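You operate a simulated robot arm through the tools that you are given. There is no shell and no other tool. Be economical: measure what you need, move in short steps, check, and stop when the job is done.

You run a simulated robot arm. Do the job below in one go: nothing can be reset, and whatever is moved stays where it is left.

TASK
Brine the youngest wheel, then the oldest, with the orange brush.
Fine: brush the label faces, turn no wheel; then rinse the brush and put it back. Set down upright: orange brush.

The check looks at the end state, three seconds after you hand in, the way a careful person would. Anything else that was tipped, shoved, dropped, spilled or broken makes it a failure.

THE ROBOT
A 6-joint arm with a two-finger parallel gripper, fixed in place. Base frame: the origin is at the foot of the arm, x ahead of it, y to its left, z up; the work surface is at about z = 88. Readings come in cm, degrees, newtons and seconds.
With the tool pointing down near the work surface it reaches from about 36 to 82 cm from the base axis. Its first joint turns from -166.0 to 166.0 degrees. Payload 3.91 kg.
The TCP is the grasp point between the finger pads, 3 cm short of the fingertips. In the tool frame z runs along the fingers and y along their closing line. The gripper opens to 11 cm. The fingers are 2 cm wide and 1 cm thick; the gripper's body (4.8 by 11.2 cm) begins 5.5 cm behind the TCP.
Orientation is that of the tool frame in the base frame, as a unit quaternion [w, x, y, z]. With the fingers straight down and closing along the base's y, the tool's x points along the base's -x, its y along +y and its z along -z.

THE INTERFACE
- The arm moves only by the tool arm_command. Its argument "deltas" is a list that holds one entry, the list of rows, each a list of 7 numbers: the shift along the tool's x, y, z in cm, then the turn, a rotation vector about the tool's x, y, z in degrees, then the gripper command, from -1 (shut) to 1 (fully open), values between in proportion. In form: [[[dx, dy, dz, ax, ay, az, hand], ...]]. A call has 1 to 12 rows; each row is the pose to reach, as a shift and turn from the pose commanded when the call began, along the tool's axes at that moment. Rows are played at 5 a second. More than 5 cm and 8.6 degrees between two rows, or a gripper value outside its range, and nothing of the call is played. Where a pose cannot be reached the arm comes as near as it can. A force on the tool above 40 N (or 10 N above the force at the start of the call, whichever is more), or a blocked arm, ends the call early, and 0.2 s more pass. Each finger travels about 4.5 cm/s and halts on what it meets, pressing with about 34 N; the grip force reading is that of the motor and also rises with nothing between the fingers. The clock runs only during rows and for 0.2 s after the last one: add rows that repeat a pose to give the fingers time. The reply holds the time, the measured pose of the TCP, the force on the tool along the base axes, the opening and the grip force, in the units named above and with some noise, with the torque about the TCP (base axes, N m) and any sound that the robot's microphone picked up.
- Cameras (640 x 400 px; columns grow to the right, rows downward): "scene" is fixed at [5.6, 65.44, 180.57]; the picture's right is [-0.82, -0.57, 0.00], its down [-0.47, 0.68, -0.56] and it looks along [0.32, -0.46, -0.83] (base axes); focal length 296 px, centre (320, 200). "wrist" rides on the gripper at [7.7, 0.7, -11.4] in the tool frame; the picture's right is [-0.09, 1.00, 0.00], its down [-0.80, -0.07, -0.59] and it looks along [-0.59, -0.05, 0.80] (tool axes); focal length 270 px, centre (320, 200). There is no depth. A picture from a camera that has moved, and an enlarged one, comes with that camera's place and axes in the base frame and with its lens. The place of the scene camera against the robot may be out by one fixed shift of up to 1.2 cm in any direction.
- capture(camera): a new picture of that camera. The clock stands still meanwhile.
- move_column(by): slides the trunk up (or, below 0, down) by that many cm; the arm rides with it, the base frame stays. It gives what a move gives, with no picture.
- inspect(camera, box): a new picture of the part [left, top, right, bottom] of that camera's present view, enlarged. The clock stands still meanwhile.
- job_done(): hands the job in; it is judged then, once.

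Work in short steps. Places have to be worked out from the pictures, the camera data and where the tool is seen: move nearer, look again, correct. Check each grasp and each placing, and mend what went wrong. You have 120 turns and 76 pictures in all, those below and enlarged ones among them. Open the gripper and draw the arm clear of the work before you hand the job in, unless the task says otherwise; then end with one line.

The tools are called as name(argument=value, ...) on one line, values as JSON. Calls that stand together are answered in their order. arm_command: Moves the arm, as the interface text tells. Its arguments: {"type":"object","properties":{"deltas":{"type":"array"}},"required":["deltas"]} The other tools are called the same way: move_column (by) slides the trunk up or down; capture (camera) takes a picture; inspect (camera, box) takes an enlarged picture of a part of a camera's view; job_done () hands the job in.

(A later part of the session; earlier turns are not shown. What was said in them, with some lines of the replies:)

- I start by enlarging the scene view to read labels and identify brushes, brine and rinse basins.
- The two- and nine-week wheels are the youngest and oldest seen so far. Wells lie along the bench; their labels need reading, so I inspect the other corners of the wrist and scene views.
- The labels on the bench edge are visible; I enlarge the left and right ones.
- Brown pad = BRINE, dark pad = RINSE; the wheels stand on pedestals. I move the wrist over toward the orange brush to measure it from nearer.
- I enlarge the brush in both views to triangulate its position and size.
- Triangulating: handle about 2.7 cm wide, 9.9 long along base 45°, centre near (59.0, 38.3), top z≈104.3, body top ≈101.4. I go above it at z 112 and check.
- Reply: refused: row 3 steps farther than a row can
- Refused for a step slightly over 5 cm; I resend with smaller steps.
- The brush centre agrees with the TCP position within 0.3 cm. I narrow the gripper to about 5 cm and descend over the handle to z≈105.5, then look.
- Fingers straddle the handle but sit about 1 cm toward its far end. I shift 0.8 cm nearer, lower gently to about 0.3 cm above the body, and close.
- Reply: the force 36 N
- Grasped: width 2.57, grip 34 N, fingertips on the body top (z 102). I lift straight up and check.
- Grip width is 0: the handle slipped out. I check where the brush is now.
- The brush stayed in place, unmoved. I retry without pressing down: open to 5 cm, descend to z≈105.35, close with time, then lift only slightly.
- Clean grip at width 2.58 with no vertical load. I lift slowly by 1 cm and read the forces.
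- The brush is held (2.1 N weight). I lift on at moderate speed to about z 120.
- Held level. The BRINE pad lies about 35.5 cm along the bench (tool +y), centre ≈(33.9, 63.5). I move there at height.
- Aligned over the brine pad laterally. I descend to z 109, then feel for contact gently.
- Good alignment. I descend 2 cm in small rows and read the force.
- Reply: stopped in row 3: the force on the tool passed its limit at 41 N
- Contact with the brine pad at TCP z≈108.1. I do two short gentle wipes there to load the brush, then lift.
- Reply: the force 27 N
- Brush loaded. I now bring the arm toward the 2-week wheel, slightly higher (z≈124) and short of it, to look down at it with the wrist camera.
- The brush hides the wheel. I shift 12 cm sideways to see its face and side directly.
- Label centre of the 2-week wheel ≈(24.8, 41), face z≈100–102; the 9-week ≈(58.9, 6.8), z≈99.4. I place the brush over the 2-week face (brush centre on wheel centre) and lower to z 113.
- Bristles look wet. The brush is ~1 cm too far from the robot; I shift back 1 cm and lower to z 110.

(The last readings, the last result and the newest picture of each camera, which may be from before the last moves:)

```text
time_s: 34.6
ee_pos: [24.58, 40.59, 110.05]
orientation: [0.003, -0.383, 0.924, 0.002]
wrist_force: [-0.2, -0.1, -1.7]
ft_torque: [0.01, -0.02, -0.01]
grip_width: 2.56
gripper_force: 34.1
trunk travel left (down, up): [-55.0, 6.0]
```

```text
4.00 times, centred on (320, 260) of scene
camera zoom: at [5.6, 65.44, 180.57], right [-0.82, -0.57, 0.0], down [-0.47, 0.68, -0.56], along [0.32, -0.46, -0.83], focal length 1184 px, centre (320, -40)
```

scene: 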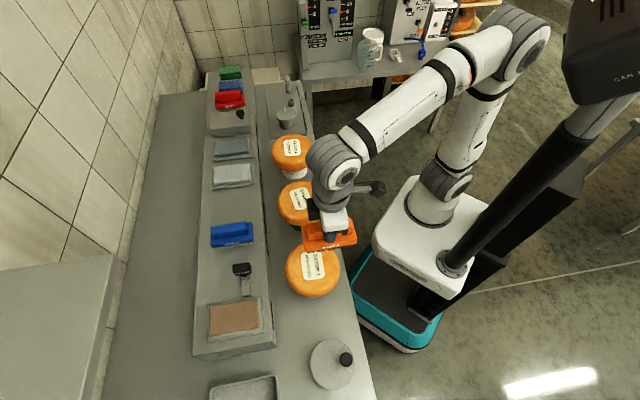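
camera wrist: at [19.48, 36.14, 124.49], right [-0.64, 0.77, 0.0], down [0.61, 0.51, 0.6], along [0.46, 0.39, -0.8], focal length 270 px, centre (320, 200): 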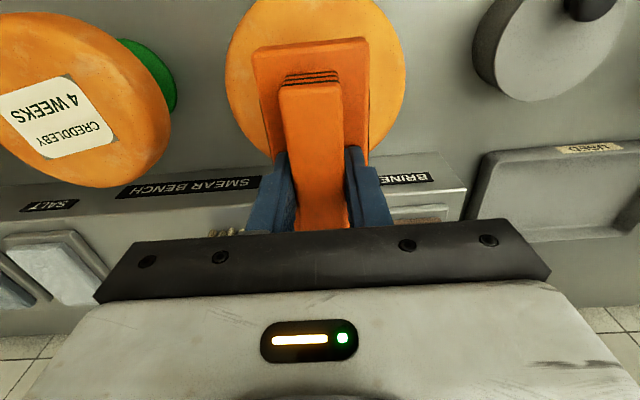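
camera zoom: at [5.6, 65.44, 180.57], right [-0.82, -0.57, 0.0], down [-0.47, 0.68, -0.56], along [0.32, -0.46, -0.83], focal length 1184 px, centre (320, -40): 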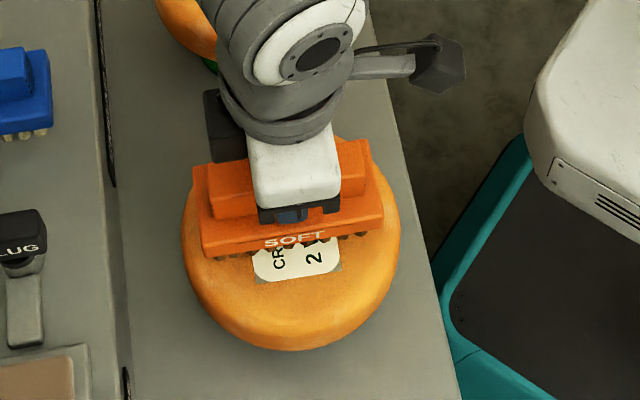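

Still above the face. I lower in small increments, reading force.

arm_command(deltas=[[[0, 0, 0.3, 0, 0, 0, -1], [0, 0, 0.7, 0, 0, 0, -1], [0, 0, 1.1, 0, 0, 0, -1], [0, 0, 1.1, 0, 0, 0, -1]]])

arm_command(deltas=[[[0, 0, 0.15, 0, 0, 0, -1], [0, 0, 0.3, 0, 0, 0, -1], [0, 0, 0.3, 0, 0, 0, -1]]])

arm_command(deltas=[[[0, 0, 0.15, 0, 0, 0, -1], [0, 0, 0.3, 0, 0, 0, -1], [0, 0, 0.3, 0, 0, 0, -1]]])

inspect(camera="scene", box=[260, 210, 380, 310])

```text
time_s: 35.6
ee_pos: [24.66, 40.56, 108.96]
orientation: [0.003, -0.383, 0.924, 0.002]
wrist_force: [-0.1, -0.5, -1.7]
ft_torque: [-0.01, 0.04, 0.0]
grip_width: 2.56
gripper_force: 34.3
trunk travel left (down, up): [-55.0, 6.0]
```

```text
time_s: 36.4
ee_pos: [24.6, 40.55, 108.63]
orientation: [0.002, -0.383, 0.924, 0.002]
wrist_force: [-0.3, -1.1, -1.9]
ft_torque: [0.01, 0.02, -0.01]
grip_width: 2.58
gripper_force: 33.8
trunk travel left (down, up): [-55.0, 6.0]
```

```text
time_s: 37.2
ee_pos: [24.66, 40.44, 108.43]
orientation: [0.002, -0.382, 0.924, 0.002]
wrist_force: [0.4, 0.1, -1.5]
ft_torque: [-0.02, -0.02, 0.02]
grip_width: 2.57
gripper_force: 34.1
trunk travel left (down, up): [-55.0, 6.0]
```

```text
4.00 times, centred on (320, 260) of scene
camera zoom: at [5.6, 65.44, 180.57], right [-0.82, -0.57, 0.0], down [-0.47, 0.68, -0.56], along [0.32, -0.46, -0.83], focal length 1184 px, centre (320, -40)
```

zoom: 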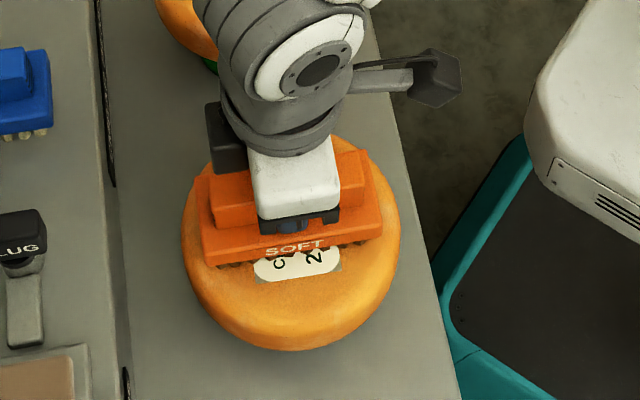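

No contact yet; I keep lowering in 0.3 cm steps.

arm_command(deltas=[[[0, 0, 0.15, 0, 0, 0, -1], [0, 0, 0.3, 0, 0, 0, -1], [0, 0, 0.3, 0, 0, 0, -1]]])

arm_command(deltas=[[[0, 0, 0.15, 0, 0, 0, -1], [0, 0, 0.25, 0, 0, 0, -1], [0, 0, 0.25, 0, 0, 0, -1]]])

```text
time_s: 38.0
ee_pos: [24.52, 40.5, 108.24]
orientation: [0.004, -0.383, 0.924, 0.004]
wrist_force: [0.0, 0.6, 21.2]
ft_torque: [-1.02, 0.54, 0.02]
grip_width: 2.57
gripper_force: 34.5
trunk travel left (down, up): [-55.0, 6.0]
```

```text
time_s: 38.5
ee_pos: [24.66, 40.55, 108.14]
orientation: [0.005, -0.383, 0.924, 0.005]
wrist_force: [-1.1, -5.6, 17.2]
ft_torque: [-1.27, 0.68, 0.06]
grip_width: 2.55
gripper_force: 33.9
trunk travel left (down, up): [-55.0, 6.0]
stopped in row 2: the force on the tool passed its limit at 42 N (the readings are from after the stop); the commanded pose is now the measured one
```

Contact at z≈108.25, but the load sits at the near end of the brush (torque). I lift 1 cm, tilt the near end up by 2° to level, and look whether the wheel stayed put.

arm_command(deltas=[[[0, 0, -0.4, 0, 0, 0, -1], [0, 0, -1.0, 0, 1, 0, -1], [0, 0, -1.0, 0, 2, 0, -1], [0, 0, -1.0, 0, 2, 0, -1]]])

inspect(camera="scene", box=[260, 210, 380, 310])

```text
time_s: 39.5
ee_pos: [24.74, 40.75, 109.12]
orientation: [-0.011, -0.382, 0.924, -0.002]
wrist_force: [0.4, 0.3, -1.4]
ft_torque: [0.03, -0.02, 0.0]
grip_width: 2.59
gripper_force: 33.8
trunk travel left (down, up): [-55.0, 6.0]
```

```text
4.00 times, centred on (320, 260) of scene
camera zoom: at [5.6, 65.44, 180.57], right [-0.82, -0.57, 0.0], down [-0.47, 0.68, -0.56], along [0.32, -0.46, -0.83], focal length 1184 px, centre (320, -40)
```

zoom: 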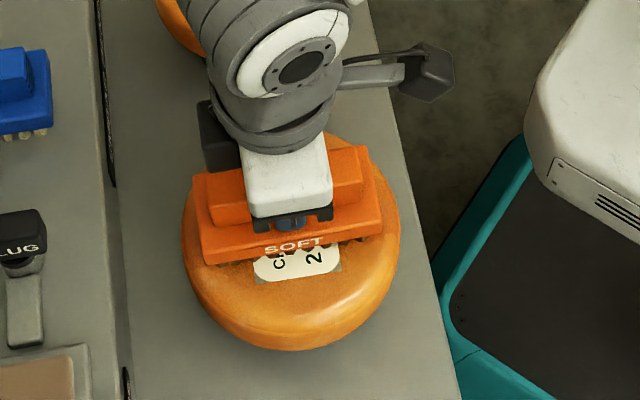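

The wheel is unmoved, with a wet sheen appearing. I lower again 0.75 cm and read.

arm_command(deltas=[[[0, 0, 0.3, 0, 0, 0, -1], [0, 0, 0.6, 0, 0, 0, -1], [0, 0, 0.75, 0, 0, 0, -1], [0, 0, 0.75, 0, 0, 0, -1]]])

```text
time_s: 40.5
ee_pos: [24.67, 40.73, 108.38]
orientation: [-0.01, -0.383, 0.924, -0.001]
wrist_force: [0.4, -1.4, 7.1]
ft_torque: [0.14, -0.5, -0.05]
grip_width: 2.56
gripper_force: 33.5
trunk travel left (down, up): [-55.0, 6.0]
```

Light contact, now on the far end and slightly one side. I trim by −0.9° and +0.6°, then wipe with light strokes while monitoring.

arm_command(deltas=[[[0, 0, -0.2, 0, 0, 0, -1], [0, 0, -0.2, 0.6, -0.9, 0, -1], [0, 0, 0, 0.6, -0.9, 0, -1], [0, 0, 0, 0.6, -0.9, 0, -1]]])

```text
time_s: 41.5
ee_pos: [24.71, 40.77, 108.3]
orientation: [-0.002, -0.383, 0.924, -0.003]
wrist_force: [-0.1, 0.1, 3.3]
ft_torque: [0.31, -0.11, 0.03]
grip_width: 2.59
gripper_force: 34.3
trunk travel left (down, up): [-55.0, 6.0]
```

Nearly level at ~5 N. I trim slightly more and stroke along the brush axis ±1.5 cm.

arm_command(deltas=[[[0, 0, 0, -0.3, -0.4, 0, -1], [0, 0, 0.08, -0.3, -0.4, 0, -1], [0.7, 0, 0.08, -0.3, -0.4, 0, -1], [1.3, 0, 0.08, -0.3, -0.4, 0, -1], [0.6, 0, 0.08, -0.3, -0.4, 0, -1], [0, 0, 0.08, -0.3, -0.4, 0, -1], [-0.7, 0, 0.08, -0.3, -0.4, 0, -1], [-1.3, 0, 0.08, -0.3, -0.4, 0, -1], [-0.6, 0, 0.08, -0.3, -0.4, 0, -1], [0, 0, 0.08, -0.3, -0.4, 0, -1]]])

inspect(camera="scene", box=[260, 210, 380, 310])

```text
time_s: 43.7
ee_pos: [24.74, 40.7, 108.29]
orientation: [0.001, -0.382, 0.924, 0.001]
wrist_force: [1.4, 0.3, 8.6]
ft_torque: [0.52, -0.39, -0.01]
grip_width: 2.57
gripper_force: 34.1
trunk travel left (down, up): [-55.0, 6.0]
```

```text
4.00 times, centred on (320, 260) of scene
camera zoom: at [5.6, 65.44, 180.57], right [-0.82, -0.57, 0.0], down [-0.47, 0.68, -0.56], along [0.32, -0.46, -0.83], focal length 1184 px, centre (320, -40)
```

zoom: 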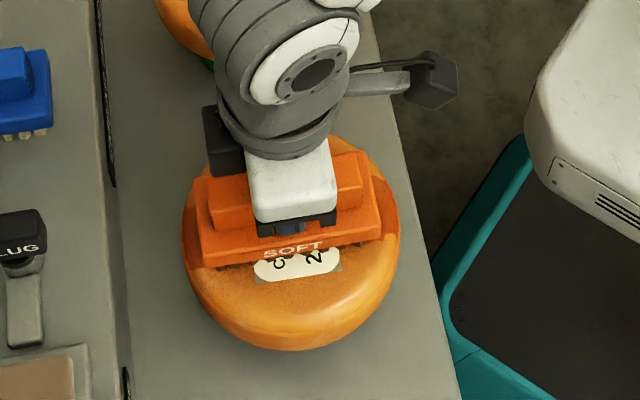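

Wet band visible where the brush passed. I trim 0.4° more and scrub lightly sideways ±3 cm to cover the rest of the face.

arm_command(deltas=[[[0, 0, -0.05, 0, -0.4, 0, -1], [0, 0.8, -0.05, 0, -0.4, 0, -1], [0, 1.6, -0.05, 0, -0.4, 0, -1], [0, 2.4, -0.05, 0, -0.4, 0, -1], [0, 3.0, -0.05, 0, -0.4, 0, -1], [0, 3.0, -0.05, 0, -0.4, 0, -1]]])

inspect(camera="scene", box=[260, 210, 380, 310])

```text
time_s: 45.1
ee_pos: [22.55, 42.9, 108.22]
orientation: [0.004, -0.383, 0.924, 0.001]
wrist_force: [-0.7, 0.1, -0.9]
ft_torque: [0.03, -0.02, 0.01]
grip_width: 2.57
gripper_force: 33.7
trunk travel left (down, up): [-55.0, 6.0]
```

```text
4.00 times, centred on (320, 260) of scene
camera zoom: at [5.6, 65.44, 180.57], right [-0.82, -0.57, 0.0], down [-0.47, 0.68, -0.56], along [0.32, -0.46, -0.83], focal length 1184 px, centre (320, -40)
```

zoom: 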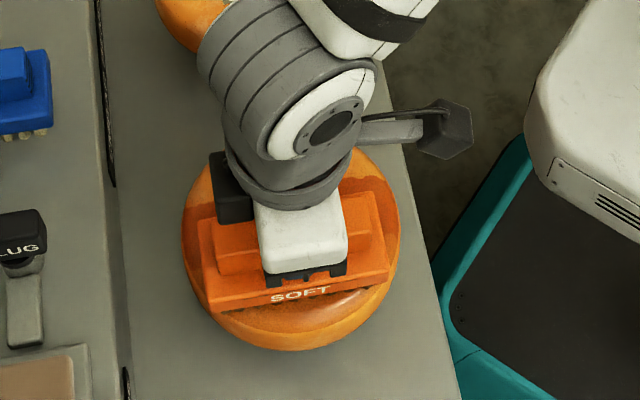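

The lower side is getting wet; contact is feather-light. I press 0.08 cm more, stroke, then sweep to the opposite side (−3 cm from centre).

arm_command(deltas=[[[0, 0, 0.08, 0, 0, 0, -1], [0.8, 0, 0.08, 0, 0, 0, -1], [0, 0, 0.08, 0, 0, 0, -1], [-0.8, 0, 0.08, 0, 0, 0, -1], [0, 0, 0.08, 0, 0, 0, -1], [0, -0.9, 0.08, 0, 0, 0, -1], [0, -1.8, 0.08, 0, 0, 0, -1], [0, -2.7, 0.08, 0, 0, 0, -1], [0, -3.6, 0.08, 0, 0, 0, -1], [0, -4.5, 0.08, 0, 0, 0, -1], [0, -5.3, 0.08, 0, 0, 0, -1], [0, -6.0, 0.08, 0, 0, 0, -1]]])

inspect(camera="scene", box=[260, 210, 380, 310])

```text
time_s: 47.7
ee_pos: [26.8, 38.66, 108.17]
orientation: [0.003, -0.383, 0.924, 0.001]
wrist_force: [-0.6, 1.6, 4.2]
ft_torque: [0.39, -0.13, 0.09]
grip_width: 2.55
gripper_force: 33.7
trunk travel left (down, up): [-55.0, 6.0]
```

```text
4.00 times, centred on (320, 260) of scene
camera zoom: at [5.6, 65.44, 180.57], right [-0.82, -0.57, 0.0], down [-0.47, 0.68, -0.56], along [0.32, -0.46, -0.83], focal length 1184 px, centre (320, -40)
```

zoom: 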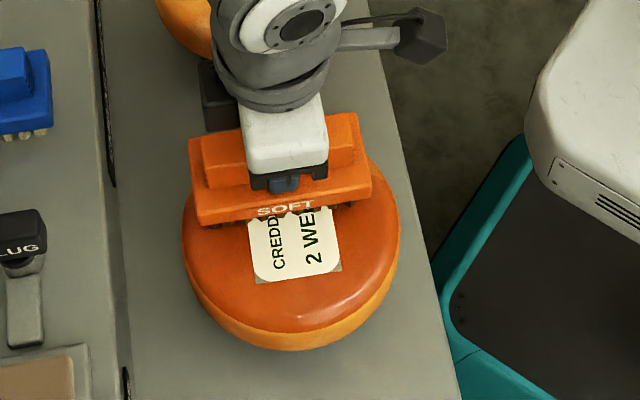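

The face is clearly wet over the lower part. I stroke at this side and then lift to inspect.

arm_command(deltas=[[[0.8, 0, 0, 0, 0, 0, -1], [0, 0, 0, 0, 0, 0, -1], [-0.8, 0, 0, 0, 0, 0, -1], [0, 0, 0, 0, 0, 0, -1], [0, -0.6, 0, 0, 0, 0, -1], [0, 0, -0.3, 0, 0, 0, -1], [0, 0, -1.5, 0, 0, 0, -1], [0, 0, -4, 0, 0, 0, -1], [0, 0, -7, 0, 0, 0, -1], [0, 0, -10, 0, 0, 0, -1], [0, 0, -12, 0, 0, 0, -1]]])

arm_command(deltas=[[[-2, 0.5, -1, 0, 0, 0, -1], [-5, 1, -3, 0, 0, 0, -1], [-8, 2, -3, 0, 0, 0, -1], [-11, 3, -3, 0, 0, 0, -1], [-14, 4, -3, 0, 0, 0, -1], [-17, 6, -3, 0, 0, 0, -1], [-19.5, 8.5, -3, 0, 0, 0, -1], [-21, 11, -3, 0, 0, 0, -1], [-21.5, 12.5, -3, 0, 0, 0, -1], [-21.5, 12.5, -3, 0, 0, 0, -1]]])

inspect(camera="scene", box=[180, 210, 380, 350])

```text
time_s: 50.1
ee_pos: [26.79, 38.49, 120.34]
orientation: [0.004, -0.383, 0.924, 0.002]
wrist_force: [0.5, -0.2, -1.2]
ft_torque: [0.0, 0.0, -0.01]
grip_width: 2.57
gripper_force: 33.9
trunk travel left (down, up): [-55.0, 6.0]
```

```text
time_s: 52.3
ee_pos: [33.09, 62.61, 123.45]
orientation: [0.004, -0.382, 0.924, 0.0]
wrist_force: [-0.3, -0.1, -1.7]
ft_torque: [0.01, 0.01, -0.03]
grip_width: 2.58
gripper_force: 33.3
trunk travel left (down, up): [-55.0, 6.0]
```

```text
2.86 times, centred on (280, 280) of scene
camera zoom: at [5.6, 65.44, 180.57], right [-0.82, -0.57, 0.0], down [-0.47, 0.68, -0.56], along [0.32, -0.46, -0.83], focal length 846 px, centre (434, -29)
```

zoom: 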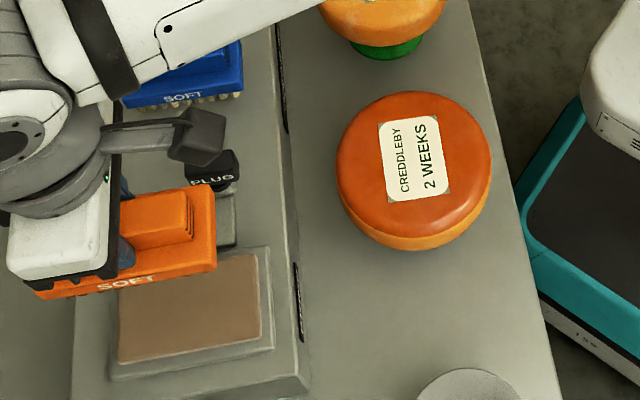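

The 2-week face is fully wet and the wheel unmoved. I'm above the brine pad again: lower to z≈108.7 for a second load.

arm_command(deltas=[[[-0.5, 0, 1.5, 0, 0, 0, -1], [-0.5, 0, 4.5, 0, 0, 0, -1], [-0.5, 0, 8, 0, 0, 0, -1], [-0.5, 0, 11, 0, 0, 0, -1], [-0.5, 0, 13.3, 0, 0, 0, -1], [-0.5, 0, 14.3, 0, 0, 0, -1], [-0.5, 0, 14.8, 0, 0, 0, -1], [-0.5, 0, 14.8, 0, 0, 0, -1]]])

```text
time_s: 54.1
ee_pos: [33.39, 63.07, 108.52]
orientation: [0.004, -0.382, 0.924, 0.0]
wrist_force: [0.1, -0.3, -2.1]
ft_torque: [0.02, 0.01, -0.02]
grip_width: 2.55
gripper_force: 34.1
trunk travel left (down, up): [-55.0, 6.0]
```

Not yet touching; I lower 0.3 cm more.

arm_command(deltas=[[[0, 0, 0.15, 0, 0, 0, -1], [0, 0, 0.3, 0, 0, 0, -1], [0, 0, 0.3, 0, 0, 0, -1]]])

```text
time_s: 54.9
ee_pos: [33.46, 63.12, 108.25]
orientation: [0.004, -0.383, 0.924, 0.001]
wrist_force: [-0.3, -0.2, -1.9]
ft_torque: [0.04, 0.01, 0.01]
grip_width: 2.58
gripper_force: 33.7
trunk travel left (down, up): [-55.0, 6.0]
```

arm_command(deltas=[[[0, 0, 0.1, 0, 0, 0, -1], [0, 0, 0.2, 0, 0, 0, -1], [0, 0, 0.2, 0, 0, 0, -1]]])

```text
time_s: 55.7
ee_pos: [33.4, 62.95, 108.0]
orientation: [0.004, -0.383, 0.924, 0.001]
wrist_force: [-0.4, -0.6, -1.4]
ft_torque: [0.01, 0.01, 0.03]
grip_width: 2.58
gripper_force: 33.8
trunk travel left (down, up): [-55.0, 6.0]
```

Still free; a little lower.

arm_command(deltas=[[[0, 0, 0.1, 0, 0, 0, -1], [0, 0, 0.2, 0, 0, 0, -1], [0, 0, 0.2, 0, 0, 0, -1]]])

```text
time_s: 56.5
ee_pos: [33.6, 63.08, 108.03]
orientation: [0.004, -0.383, 0.924, 0.001]
wrist_force: [1.0, 0.4, 6.8]
ft_torque: [-0.25, 0.25, 0.03]
grip_width: 2.57
gripper_force: 34.0
trunk travel left (down, up): [-55.0, 6.0]
```

Contact at ~9 N. I wipe gently and lift.

arm_command(deltas=[[[0, 0, 0.05, 0, 0, 0, -1], [0.6, 0, 0.05, 0, 0, 0, -1], [1.0, 0, 0.05, 0, 0, 0, -1], [0, 0, 0.05, 0, 0, 0, -1], [-0.8, 0, 0.05, 0, 0, 0, -1], [0, 0, 0.05, 0, 0, 0, -1], [0, 0, -0.5, 0, 0, 0, -1], [0, 0, -2.5, 0, 0, 0, -1], [0, 0, -5.5, 0, 0, 0, -1], [0, 0, -9, 0, 0, 0, -1], [0, 0, -12, 0, 0, 0, -1], [0, 0, -14, 0, 0, 0, -1]]])

```text
time_s: 59.1
ee_pos: [33.27, 62.91, 121.81]
orientation: [0.004, -0.383, 0.924, 0.001]
wrist_force: [-0.3, 0.4, -1.6]
ft_torque: [-0.03, 0.01, -0.02]
grip_width: 2.59
gripper_force: 34.0
trunk travel left (down, up): [-55.0, 6.0]
```

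Now I travel at height along the wheel row toward the 9-week wheel, stopping ~13 cm before it to measure.

arm_command(deltas=[[[1, -2, -1, 0, 0, 0, -1], [3, -6, -1, 0, 0, 0, -1], [5, -10, -1, 0, 0, 0, -1], [7, -14, -1, 0, 0, 0, -1], [9, -18.2, -1, 0, 0, 0, -1], [11, -22.4, -1, 0, 0, 0, -1], [13, -26.6, -1, 0, 0, 0, -1], [15, -30.8, -1, 0, 0, 0, -1], [17, -35, -1, 0, 0, 0, -1], [19, -39.2, -1, 0, 0, 0, -1], [21, -43, -1, 0, 0, 0, -1], [21.5, -45, -1, 0, 0, 0, -1]]])

capture(camera="wrist")

capture(camera="scene")

```text
time_s: 61.7
ee_pos: [50.19, 15.81, 122.78]
orientation: [0.003, -0.383, 0.924, 0.002]
wrist_force: [0.6, -0.7, -1.7]
ft_torque: [0.01, 0.0, 0.03]
grip_width: 2.56
gripper_force: 34.0
trunk travel left (down, up): [-55.0, 6.0]
```

```text
27 pictures are left
camera wrist: at [44.26, 10.74, 134.19], right [-0.64, 0.77, 0.0], down [0.61, 0.51, 0.6], along [0.46, 0.39, -0.8], focal length 270 px, centre (320, 200)
```

wrist: 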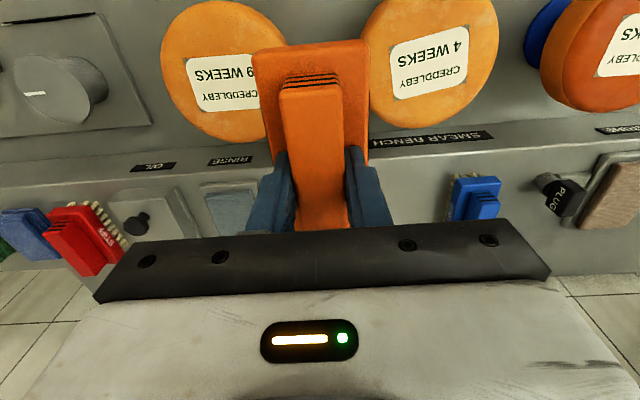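

```text
26 pictures are left
```

scene: 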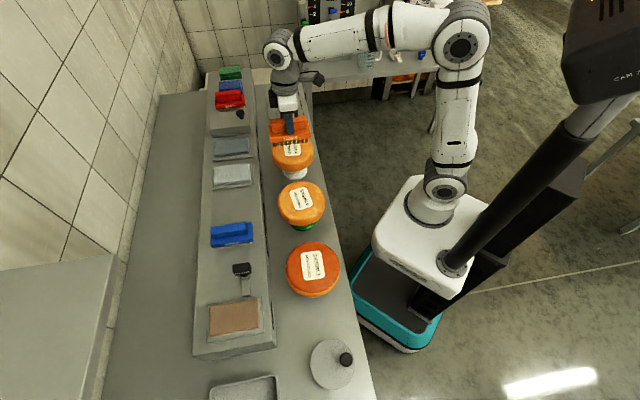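

9-week centre ≈(58.0, 7.4). I move over it and lower to z≈112.

arm_command(deltas=[[[0.1, -2, 0, 0, 0, 0, -1], [0.2, -5, 0, 0, 0, 0, -1], [0.3, -8.5, 0, 0, 0, 0, -1], [0.4, -11, 0, 0, 0, 0, -1], [0.4, -11.6, 1, 0, 0, 0, -1], [0.4, -11.6, 3.5, 0, 0, 0, -1], [0.4, -11.6, 6, 0, 0, 0, -1], [0.4, -11.6, 8.5, 0, 0, 0, -1], [0.4, -11.6, 10.5, 0, 0, 0, -1], [0.4, -11.6, 10.8, 0, 0, 0, -1]]])

capture(camera="wrist")

inspect(camera="scene", box=[230, 90, 350, 190])

```text
time_s: 63.9
ee_pos: [57.98, 7.42, 112.04]
orientation: [0.004, -0.382, 0.924, 0.0]
wrist_force: [1.4, 0.2, -2.5]
ft_torque: [0.0, 0.0, 0.02]
grip_width: 2.54
gripper_force: 34.1
trunk travel left (down, up): [-55.0, 6.0]
```

```text
25 pictures are left
camera wrist: at [52.14, 2.34, 123.41], right [-0.64, 0.77, 0.0], down [0.61, 0.51, 0.6], along [0.46, 0.39, -0.8], focal length 270 px, centre (320, 200)
```

wrist: 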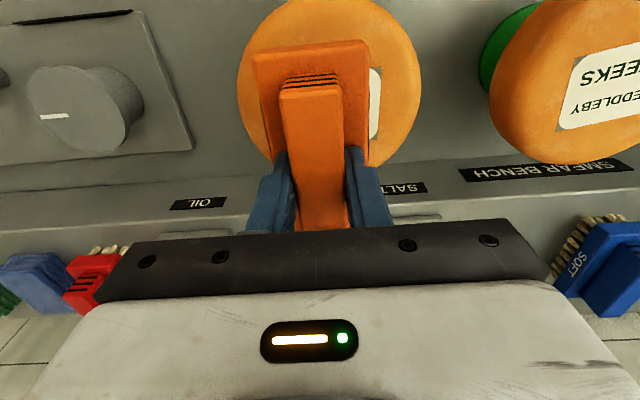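

```text
4.00 times, centred on (290, 140) of scene
camera zoom: at [5.6, 65.44, 180.57], right [-0.82, -0.57, 0.0], down [-0.47, 0.68, -0.56], along [0.32, -0.46, -0.83], focal length 1184 px, centre (440, 440)
```

zoom: 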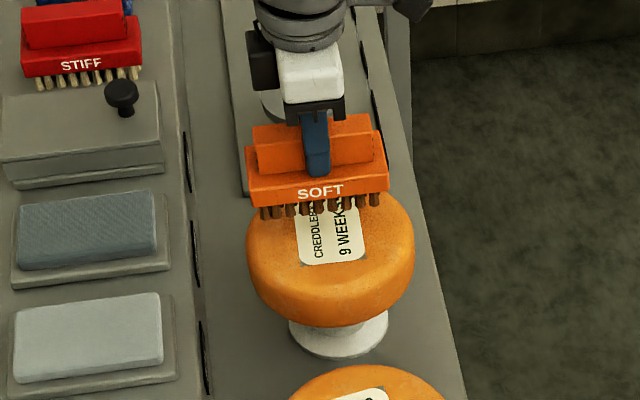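

The wheel lies ~1.1 cm more toward +y tool. I shift 1.1, and lower to z≈109.

arm_command(deltas=[[[0.1, 0.6, 0.5, 0, 0, 0, -1], [0.2, 1.1, 1.2, 0, 0, 0, -1], [0.2, 1.1, 2, 0, 0, 0, -1], [0.2, 1.1, 2.8, 0, 0, 0, -1], [0.2, 1.1, 3, 0, 0, 0, -1], [0.2, 1.1, 3, 0, 0, 0, -1]]])

inspect(camera="scene", box=[230, 100, 350, 190])

```text
time_s: 65.3
ee_pos: [57.2, 8.16, 108.79]
orientation: [0.003, -0.384, 0.924, 0.001]
wrist_force: [-0.5, -0.5, -2.0]
ft_torque: [-0.01, 0.0, 0.0]
grip_width: 2.58
gripper_force: 34.3
trunk travel left (down, up): [-55.0, 6.0]
```

```text
4.44 times, centred on (290, 145) of scene
camera zoom: at [5.6, 65.44, 180.57], right [-0.82, -0.57, 0.0], down [-0.47, 0.68, -0.56], along [0.32, -0.46, -0.83], focal length 1316 px, centre (453, 444)
```

zoom: 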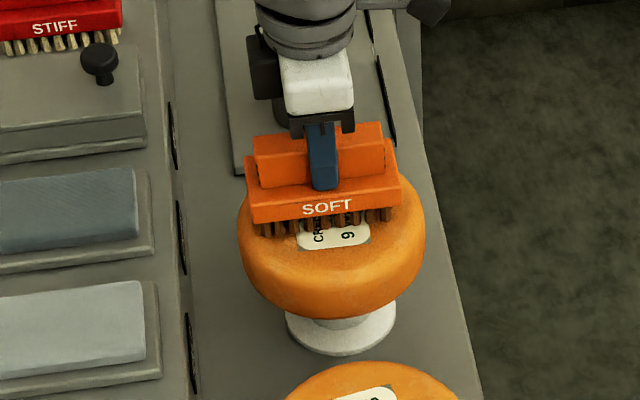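

Well centred. I lower by 0.35 and read.

arm_command(deltas=[[[0, 0, 0.2, 0, 0, 0, -1], [0, 0, 0.35, 0, 0, 0, -1], [0, 0, 0.35, 0, 0, 0, -1]]])

```text
time_s: 66.1
ee_pos: [57.27, 8.07, 108.66]
orientation: [0.003, -0.382, 0.924, 0.001]
wrist_force: [0.5, 0.0, -2.6]
ft_torque: [0.0, -0.02, -0.02]
grip_width: 2.54
gripper_force: 33.6
trunk travel left (down, up): [-55.0, 6.0]
```

arm_command(deltas=[[[0, 0, 0.1, 0, 0, 0, -1], [0, 0, 0.25, 0, 0, 0, -1], [0, 0, 0.25, 0, 0, 0, -1]]])

```text
time_s: 66.9
ee_pos: [57.17, 8.13, 108.45]
orientation: [0.003, -0.383, 0.924, 0.002]
wrist_force: [0.2, 0.8, -0.8]
ft_torque: [0.0, -0.02, 0.02]
grip_width: 2.59
gripper_force: 34.1
trunk travel left (down, up): [-55.0, 6.0]
```

Possibly just touching; another 0.15 cm.

arm_command(deltas=[[[0, 0, 0.08, 0, 0, 0, -1], [0, 0, 0.15, 0, 0, 0, -1], [0, 0, 0.15, 0, 0, 0, -1]]])

```text
time_s: 67.7
ee_pos: [57.03, 8.22, 108.26]
orientation: [0.005, -0.382, 0.924, 0.0]
wrist_force: [0.2, 0.4, 4.0]
ft_torque: [0.22, 0.02, 0.02]
grip_width: 2.59
gripper_force: 34.3
trunk travel left (down, up): [-55.0, 6.0]
```

Contact ~6 N, well levelled. I stroke along the axis and sweep to +3 cm.

arm_command(deltas=[[[0.6, 0, 0.02, 0, 0, 0, -1], [1.2, 0, 0.02, 0, 0, 0, -1], [0, 0, 0.02, 0, 0, 0, -1], [-0.6, 0, 0.02, 0, 0, 0, -1], [-1.2, 0, 0.02, 0, 0, 0, -1], [0, 0, 0.02, 0, 0, 0, -1], [0, 1, 0.02, 0, 0, 0, -1], [0, 2, 0.02, 0, 0, 0, -1], [0, 3, 0.02, 0, 0, 0, -1], [0.8, 3, 0.02, 0, 0, 0, -1], [-0.8, 3, 0.02, 0, 0, 0, -1], [0, 3, 0.02, 0, 0, 0, -1]]])

inspect(camera="scene", box=[230, 100, 350, 190])

```text
time_s: 70.3
ee_pos: [55.04, 10.31, 108.3]
orientation: [0.003, -0.384, 0.923, 0.001]
wrist_force: [1.0, 0.4, 11.6]
ft_torque: [0.16, 0.1, -0.02]
grip_width: 2.57
gripper_force: 33.8
trunk travel left (down, up): [-55.0, 6.0]
```

```text
4.44 times, centred on (290, 145) of scene
camera zoom: at [5.6, 65.44, 180.57], right [-0.82, -0.57, 0.0], down [-0.47, 0.68, -0.56], along [0.32, -0.46, -0.83], focal length 1316 px, centre (453, 444)
```

zoom: 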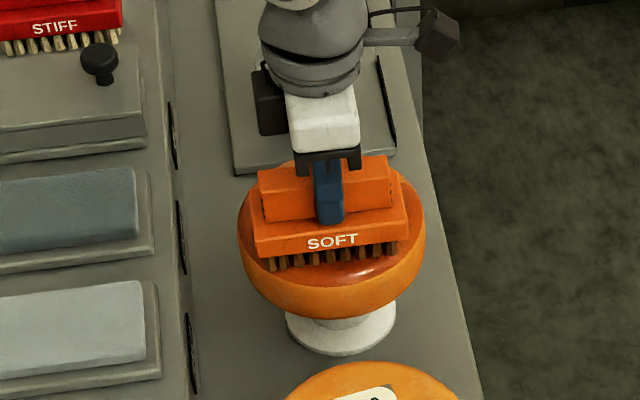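

The near half is wetting. I ease off slightly and sweep to the opposite side.

arm_command(deltas=[[[0, 0, -0.05, 0, 0, 0, -1], [0, -1, -0.05, 0, 0, 0, -1], [0, -2, -0.05, 0, 0, 0, -1], [0, -3, -0.03, 0, 0, 0, -1], [0, -4, 0, 0, 0, 0, -1], [0, -5, 0, 0, 0, 0, -1], [0, -6.2, 0, 0, 0, 0, -1], [0.8, -6.2, 0, 0, 0, 0, -1], [-0.8, -6.2, 0, 0, 0, 0, -1], [0, -6.2, 0, 0, 0, 0, -1]]])

inspect(camera="scene", box=[230, 100, 350, 190])

```text
time_s: 72.5
ee_pos: [59.36, 5.94, 108.29]
orientation: [0.004, -0.382, 0.924, 0.001]
wrist_force: [-1.4, 0.0, 7.9]
ft_torque: [0.07, -0.04, -0.01]
grip_width: 2.55
gripper_force: 33.7
trunk travel left (down, up): [-55.0, 6.0]
```

```text
4.44 times, centred on (290, 145) of scene
camera zoom: at [5.6, 65.44, 180.57], right [-0.82, -0.57, 0.0], down [-0.47, 0.68, -0.56], along [0.32, -0.46, -0.83], focal length 1316 px, centre (453, 444)
```

zoom: 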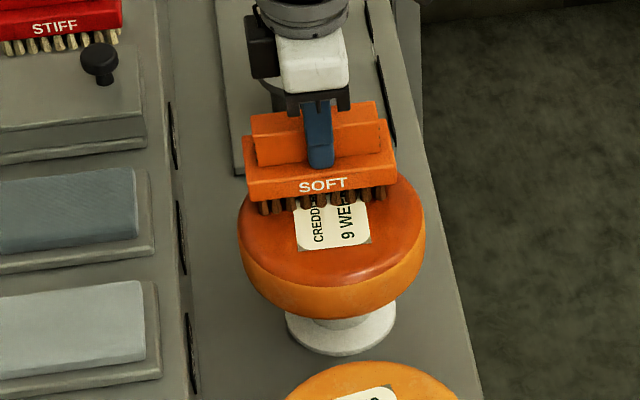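

Both faces done; lift and move out toward the RINSE pad, centre ≈(77.8, 19.4), staying a little short for reach.

arm_command(deltas=[[[0, 0, -0.4, 0, 0, 0, -1], [0, 0, -1.8, 0, 0, 0, -1], [0, 0, -5, 0, 0, 0, -1], [0, 0, -8.5, 0, 0, 0, -1], [-1, 0, -11.5, 0, 0, 0, -1], [-4, -0.5, -12, 0, 0, 0, -1], [-8, -1.2, -12, 0, 0, 0, -1], [-12, -2, -12, 0, 0, 0, -1], [-16, -2.8, -12, 0, 0, 0, -1], [-19, -3.4, -12, 0, 0, 0, -1], [-20.5, -3.5, -12, 0, 0, 0, -1], [-20.5, -3.5, -12, 0, 0, 0, -1]]])

capture(camera="wrist")

inspect(camera="scene", box=[170, 90, 350, 200])

```text
time_s: 75.1
ee_pos: [76.02, 17.7, 120.08]
orientation: [0.003, -0.383, 0.924, 0.001]
wrist_force: [0.3, 0.6, -1.2]
ft_torque: [0.0, -0.01, -0.01]
grip_width: 2.58
gripper_force: 34.2
out of reach, approached as far as the arm can: row 11, 12
trunk travel left (down, up): [-55.0, 6.0]
```

```text
20 pictures are left
camera wrist: at [70.19, 12.65, 131.54], right [-0.64, 0.77, 0.0], down [0.61, 0.51, 0.6], along [0.46, 0.38, -0.8], focal length 270 px, centre (320, 200)
```

wrist: 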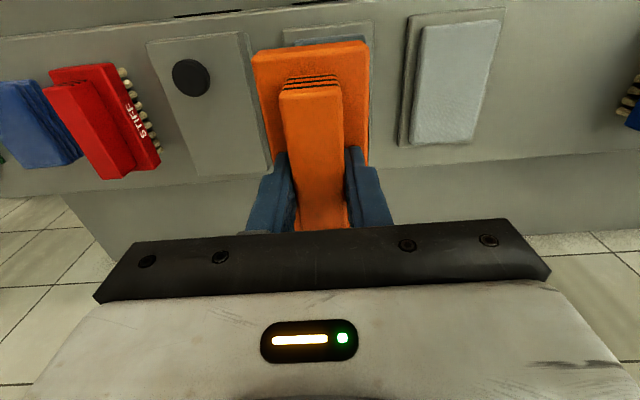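

```text
3.56 times, centred on (260, 145) of scene
camera zoom: at [5.6, 65.44, 180.57], right [-0.82, -0.57, 0.0], down [-0.47, 0.68, -0.56], along [0.32, -0.46, -0.83], focal length 1053 px, centre (533, 396)
```

zoom: 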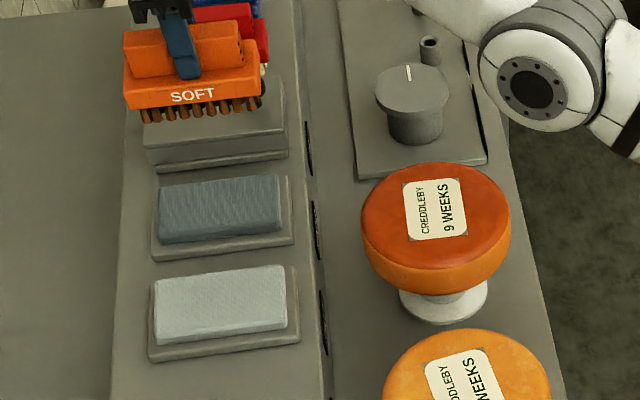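

The 9-week face is wet and in place. The rinse pad is under the brush; I lower to z≈110 while shifting 0.7 cm sideways and seeking 1.5 cm more reach.

arm_command(deltas=[[[0, 0.4, 2, 0, 0, 0, -1], [0, 0.7, 4.5, 0, 0, 0, -1], [0, 0.7, 7, 0, 0, 0, -1], [0, 0.7, 9, 0, 0, 0, -1], [-0.8, 0.7, 9.8, 0, 0, 0, -1], [-1.5, 0.7, 9.8, 0, 0, 0, -1], [-1.5, 0.7, 9.8, 0, 0, 0, -1]]])

inspect(camera="scene", box=[170, 90, 290, 190])

```text
time_s: 76.7
ee_pos: [76.53, 19.4, 110.34]
orientation: [0.003, -0.383, 0.924, 0.001]
wrist_force: [-0.4, -0.7, -3.3]
ft_torque: [-0.02, -0.02, -0.02]
grip_width: 2.59
gripper_force: 34.0
trunk travel left (down, up): [-55.0, 6.0]
```

```text
4.00 times, centred on (230, 140) of scene
camera zoom: at [5.6, 65.44, 180.57], right [-0.82, -0.57, 0.0], down [-0.47, 0.68, -0.56], along [0.32, -0.46, -0.83], focal length 1184 px, centre (680, 440)
```

zoom: 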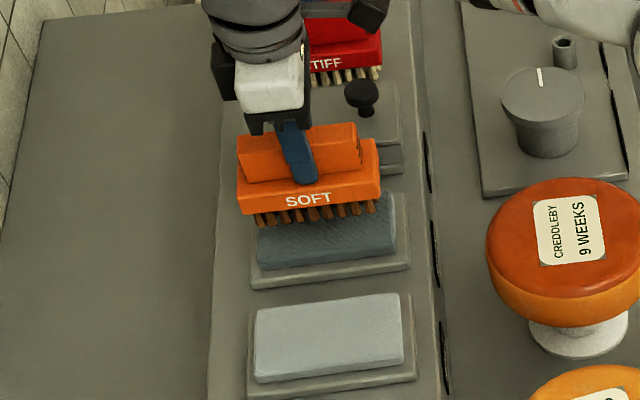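

Good alignment; small shift, then lower towards contact (~108.1).

arm_command(deltas=[[[0.5, 0.3, 0.5, 0, 0, 0, -1], [0.7, 0.3, 1.1, 0, 0, 0, -1], [0.7, 0.3, 1.7, 0, 0, 0, -1], [0.7, 0.3, 2.0, 0, 0, 0, -1], [0.7, 0.3, 2.0, 0, 0, 0, -1]]])

```text
time_s: 77.9
ee_pos: [75.85, 19.07, 108.37]
orientation: [0.003, -0.383, 0.924, 0.001]
wrist_force: [-0.5, 0.3, -1.8]
ft_torque: [0.03, 0.02, 0.0]
grip_width: 2.57
gripper_force: 34.3
trunk travel left (down, up): [-55.0, 6.0]
```

arm_command(deltas=[[[0, 0, 0.15, 0, 0, 0, -1], [0, 0, 0.3, 0, 0, 0, -1], [0, 0, 0.4, 0, 0, 0, -1], [0, 0, 0.4, 0, 0, 0, -1]]])

```text
time_s: 78.9
ee_pos: [75.86, 19.03, 108.0]
orientation: [0.003, -0.383, 0.924, 0.001]
wrist_force: [1.2, -1.3, 1.4]
ft_torque: [-0.09, 0.14, 0.02]
grip_width: 2.58
gripper_force: 34.1
trunk travel left (down, up): [-55.0, 6.0]
```

Just touching (z≈108.0). I press slightly, scrub to rinse, then lift.

arm_command(deltas=[[[0, 0, 0.12, 0, 0, 0, -1], [0.7, 0, 0.12, 0, 0, 0, -1], [1.2, 0, 0.12, 0, 0, 0, -1], [0.4, 0, 0.12, 0, 0, 0, -1], [-0.6, 0, 0.12, 0, 0, 0, -1], [-0.6, 0, 0.12, 0, 0, 0, -1], [0.4, 0, 0.12, 0, 0, 0, -1], [1.2, 0, 0.12, 0, 0, 0, -1], [0.4, 0, 0.12, 0, 0, 0, -1], [-0.5, 0, 0.12, 0, 0, 0, -1], [0, 0, 0.12, 0, 0, 0, -1], [0, 0, 0.12, 0, 0, 0, -1]]])

arm_command(deltas=[[[0, 0, -0.5, 0, 0, 0, -1], [0, 0, -2, 0, 0, 0, -1], [0, 0, -4.5, 0, 0, 0, -1], [0, 0, -7.5, 0, 0, 0, -1], [0.5, 0, -9.5, 0, 0, 0, -1], [0.5, 0, -9.5, 0, 0, 0, -1]]])

inspect(camera="scene", box=[170, 80, 290, 180])

```text
time_s: 81.5
ee_pos: [75.88, 19.21, 108.05]
orientation: [0.006, -0.382, 0.924, 0.002]
wrist_force: [7.8, 6.1, 17.6]
ft_torque: [-0.24, 0.32, 0.02]
grip_width: 2.57
gripper_force: 33.8
trunk travel left (down, up): [-55.0, 6.0]
```

```text
time_s: 82.9
ee_pos: [75.37, 18.72, 117.35]
orientation: [0.003, -0.382, 0.924, 0.001]
wrist_force: [0.7, -0.2, -2.1]
ft_torque: [0.02, -0.02, 0.02]
grip_width: 2.57
gripper_force: 34.2
trunk travel left (down, up): [-55.0, 6.0]
```

```text
4.00 times, centred on (230, 130) of scene
camera zoom: at [5.6, 65.44, 180.57], right [-0.82, -0.57, 0.0], down [-0.47, 0.68, -0.56], along [0.32, -0.46, -0.83], focal length 1184 px, centre (680, 480)
```

zoom: 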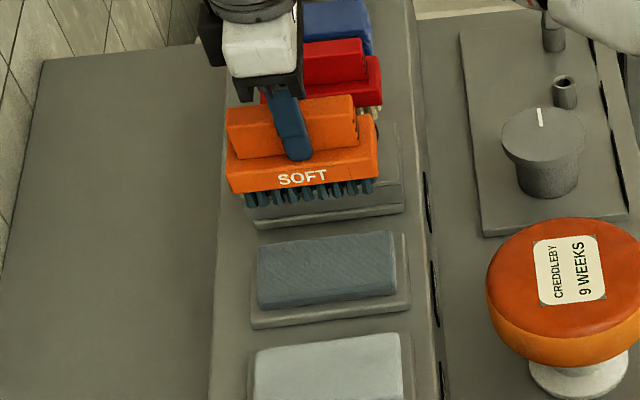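

Bristles took the rinse colour: rinsed. Now I move back over the brush's home spot (TCP ≈58.45, 37.7).

arm_command(deltas=[[[0, 2, -1, 0, 0, 0, -1], [0, 5, -1, 0, 0, 0, -1], [-0.3, 8.5, -1, 0, 0, 0, -1], [-0.6, 12, -1, 0, 0, 0, -1], [-0.9, 15.5, -1, 0, 0, 0, -1], [-1.2, 19, -1, 0, 0, 0, -1], [-1.4, 22, -1, 0, 0, 0, -1], [-1.45, 24.5, 0, 0, 0, 0, -1], [-1.45, 25.4, 2, 0, 0, 0, -1], [-1.45, 25.4, 5, 0, 0, 0, -1], [-1.45, 25.4, 8.5, 0, 0, 0, -1], [-1.45, 25.4, 9, 0, 0, 0, -1]]])

inspect(camera="scene", box=[180, 140, 300, 240])

```text
time_s: 85.5
ee_pos: [58.54, 37.69, 108.32]
orientation: [0.003, -0.383, 0.924, 0.002]
wrist_force: [0.2, 0.2, -2.0]
ft_torque: [0.01, 0.0, 0.01]
grip_width: 2.55
gripper_force: 33.8
trunk travel left (down, up): [-55.0, 6.0]
```

```text
4.00 times, centred on (240, 190) of scene
camera zoom: at [5.6, 65.44, 180.57], right [-0.82, -0.57, 0.0], down [-0.47, 0.68, -0.56], along [0.32, -0.46, -0.83], focal length 1184 px, centre (640, 240)
```

zoom: 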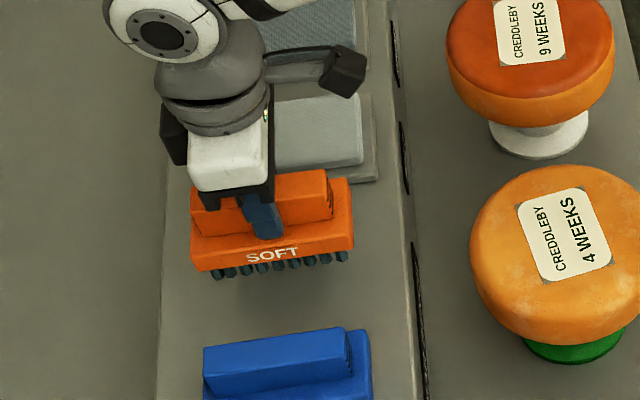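

Over home, about 3 cm up. I lower toward shelf contact (expected z≈105.3).

arm_command(deltas=[[[0, 0, 1, 0, 0, 0, -1], [0, 0, 2, 0, 0, 0, -1], [0, 0, 2.5, 0, 0, 0, -1], [0, 0, 2.8, 0, 0, 0, -1], [0, 0, 2.8, 0, 0, 0, -1]]])

```text
time_s: 86.7
ee_pos: [58.63, 37.71, 105.52]
orientation: [0.004, -0.382, 0.924, 0.001]
wrist_force: [0.5, -0.7, -2.1]
ft_torque: [0.0, -0.01, -0.04]
grip_width: 2.55
gripper_force: 34.3
trunk travel left (down, up): [-55.0, 6.0]
```

arm_command(deltas=[[[0, 0, 0.1, 0, 0, 0, -1], [0, 0, 0.2, 0, 0, 0, -1], [0, 0, 0.3, 0, 0, 0, -1], [0, 0, 0.3, 0, 0, 0, -1]]])

```text
time_s: 87.7
ee_pos: [58.49, 37.7, 105.14]
orientation: [0.003, -0.383, 0.924, 0.001]
wrist_force: [0.1, 0.2, -1.1]
ft_torque: [0.02, -0.02, 0.03]
grip_width: 2.61
gripper_force: 34.2
trunk travel left (down, up): [-55.0, 6.0]
```

arm_command(deltas=[[[0, 0, 0.1, 0, 0, 0, -1], [0, 0, 0.15, 0, 0, 0, -1], [0, 0, 0.15, 0, 0, 0, -1]]])

```text
time_s: 88.5
ee_pos: [58.65, 37.78, 105.24]
orientation: [0.004, -0.383, 0.924, 0.001]
wrist_force: [1.3, -0.2, 7.2]
ft_torque: [-0.21, 0.35, 0.05]
grip_width: 2.56
gripper_force: 34.0
trunk travel left (down, up): [-55.0, 6.0]
```

Shelf contact. I release to a 5 cm opening, then rise straight up.

arm_command(deltas=[[[0, 0, -0.05, 0, 0, 0, -0.8], [0, 0, -0.05, 0, 0, 0, -0.5], [0, 0, -0.05, 0, 0, 0, -0.1], [0, 0, -0.05, 0, 0, 0, -0.1], [0, 0, -0.05, 0, 0, 0, -0.1], [0, 0, -1, 0, 0, 0, -0.1], [0, 0, -3, 0, 0, 0, -0.1], [0, 0, -6, 0, 0, 0, -0.1], [0, 0, -10, 0, 0, 0, -0.1], [0, 0, -14, 0, 0, 0, -0.1], [0, 0, -18, 0, 0, 0, -0.1]]])

inspect(camera="scene", box=[180, 140, 300, 240])

```text
time_s: 90.9
ee_pos: [58.34, 37.7, 123.09]
orientation: [0.003, -0.383, 0.924, 0.001]
wrist_force: [-1.3, 0.4, 0.7]
ft_torque: [-0.03, 0.02, -0.02]
grip_width: 4.96
gripper_force: 0.0
trunk travel left (down, up): [-55.0, 6.0]
```

```text
4.00 times, centred on (240, 190) of scene
camera zoom: at [5.6, 65.44, 180.57], right [-0.82, -0.57, 0.0], down [-0.47, 0.68, -0.56], along [0.32, -0.46, -0.83], focal length 1184 px, centre (640, 240)
```

zoom: 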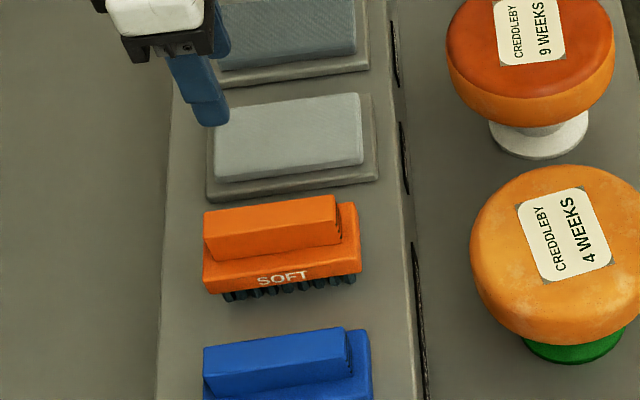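

The brush stands upright at home. I open the gripper fully and draw the arm back high, then take a last overall look.

arm_command(deltas=[[[1, 0, -2, 0, 0, 0, 0.5], [4, -0.5, -5, 0, 0, 0, 1], [7.5, -1.5, -8, 0, 0, 0, 1], [11, -3, -9.5, 0, 0, 0, 1], [15, -4.5, -9.5, 0, 0, 0, 1], [19, -6, -9.5, 0, 0, 0, 1], [23, -7.5, -9.5, 0, 0, 0, 1], [27, -9, -9.5, 0, 0, 0, 1], [30, -10, -9.5, 0, 0, 0, 1], [30, -10, -9.5, 0, 0, 0, 1]]])

capture(camera="scene")

```text
time_s: 93.1
ee_pos: [44.35, 9.26, 132.36]
orientation: [0.003, -0.382, 0.924, 0.001]
wrist_force: [0.5, 0.0, -0.4]
ft_torque: [-0.02, 0.0, 0.02]
grip_width: 11.01
gripper_force: 0.1
trunk travel left (down, up): [-55.0, 6.0]
```

```text
14 pictures are left
```

scene: 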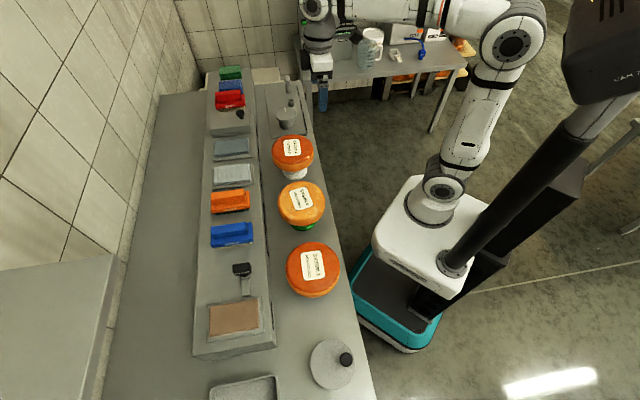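

Everything is in place: both faces brined, the brush rinsed and back upright, the arm clear. I hand in.

job_done()

```text
The job is handed in.
```

I brined the label faces of the 2-week wheel and then the 9-week wheel with the orange brush, rinsed it, and set it back upright in its place. No wheel was turned or moved, though the brush briefly pressed the 2-week face at about 42 N while I was finding contact.
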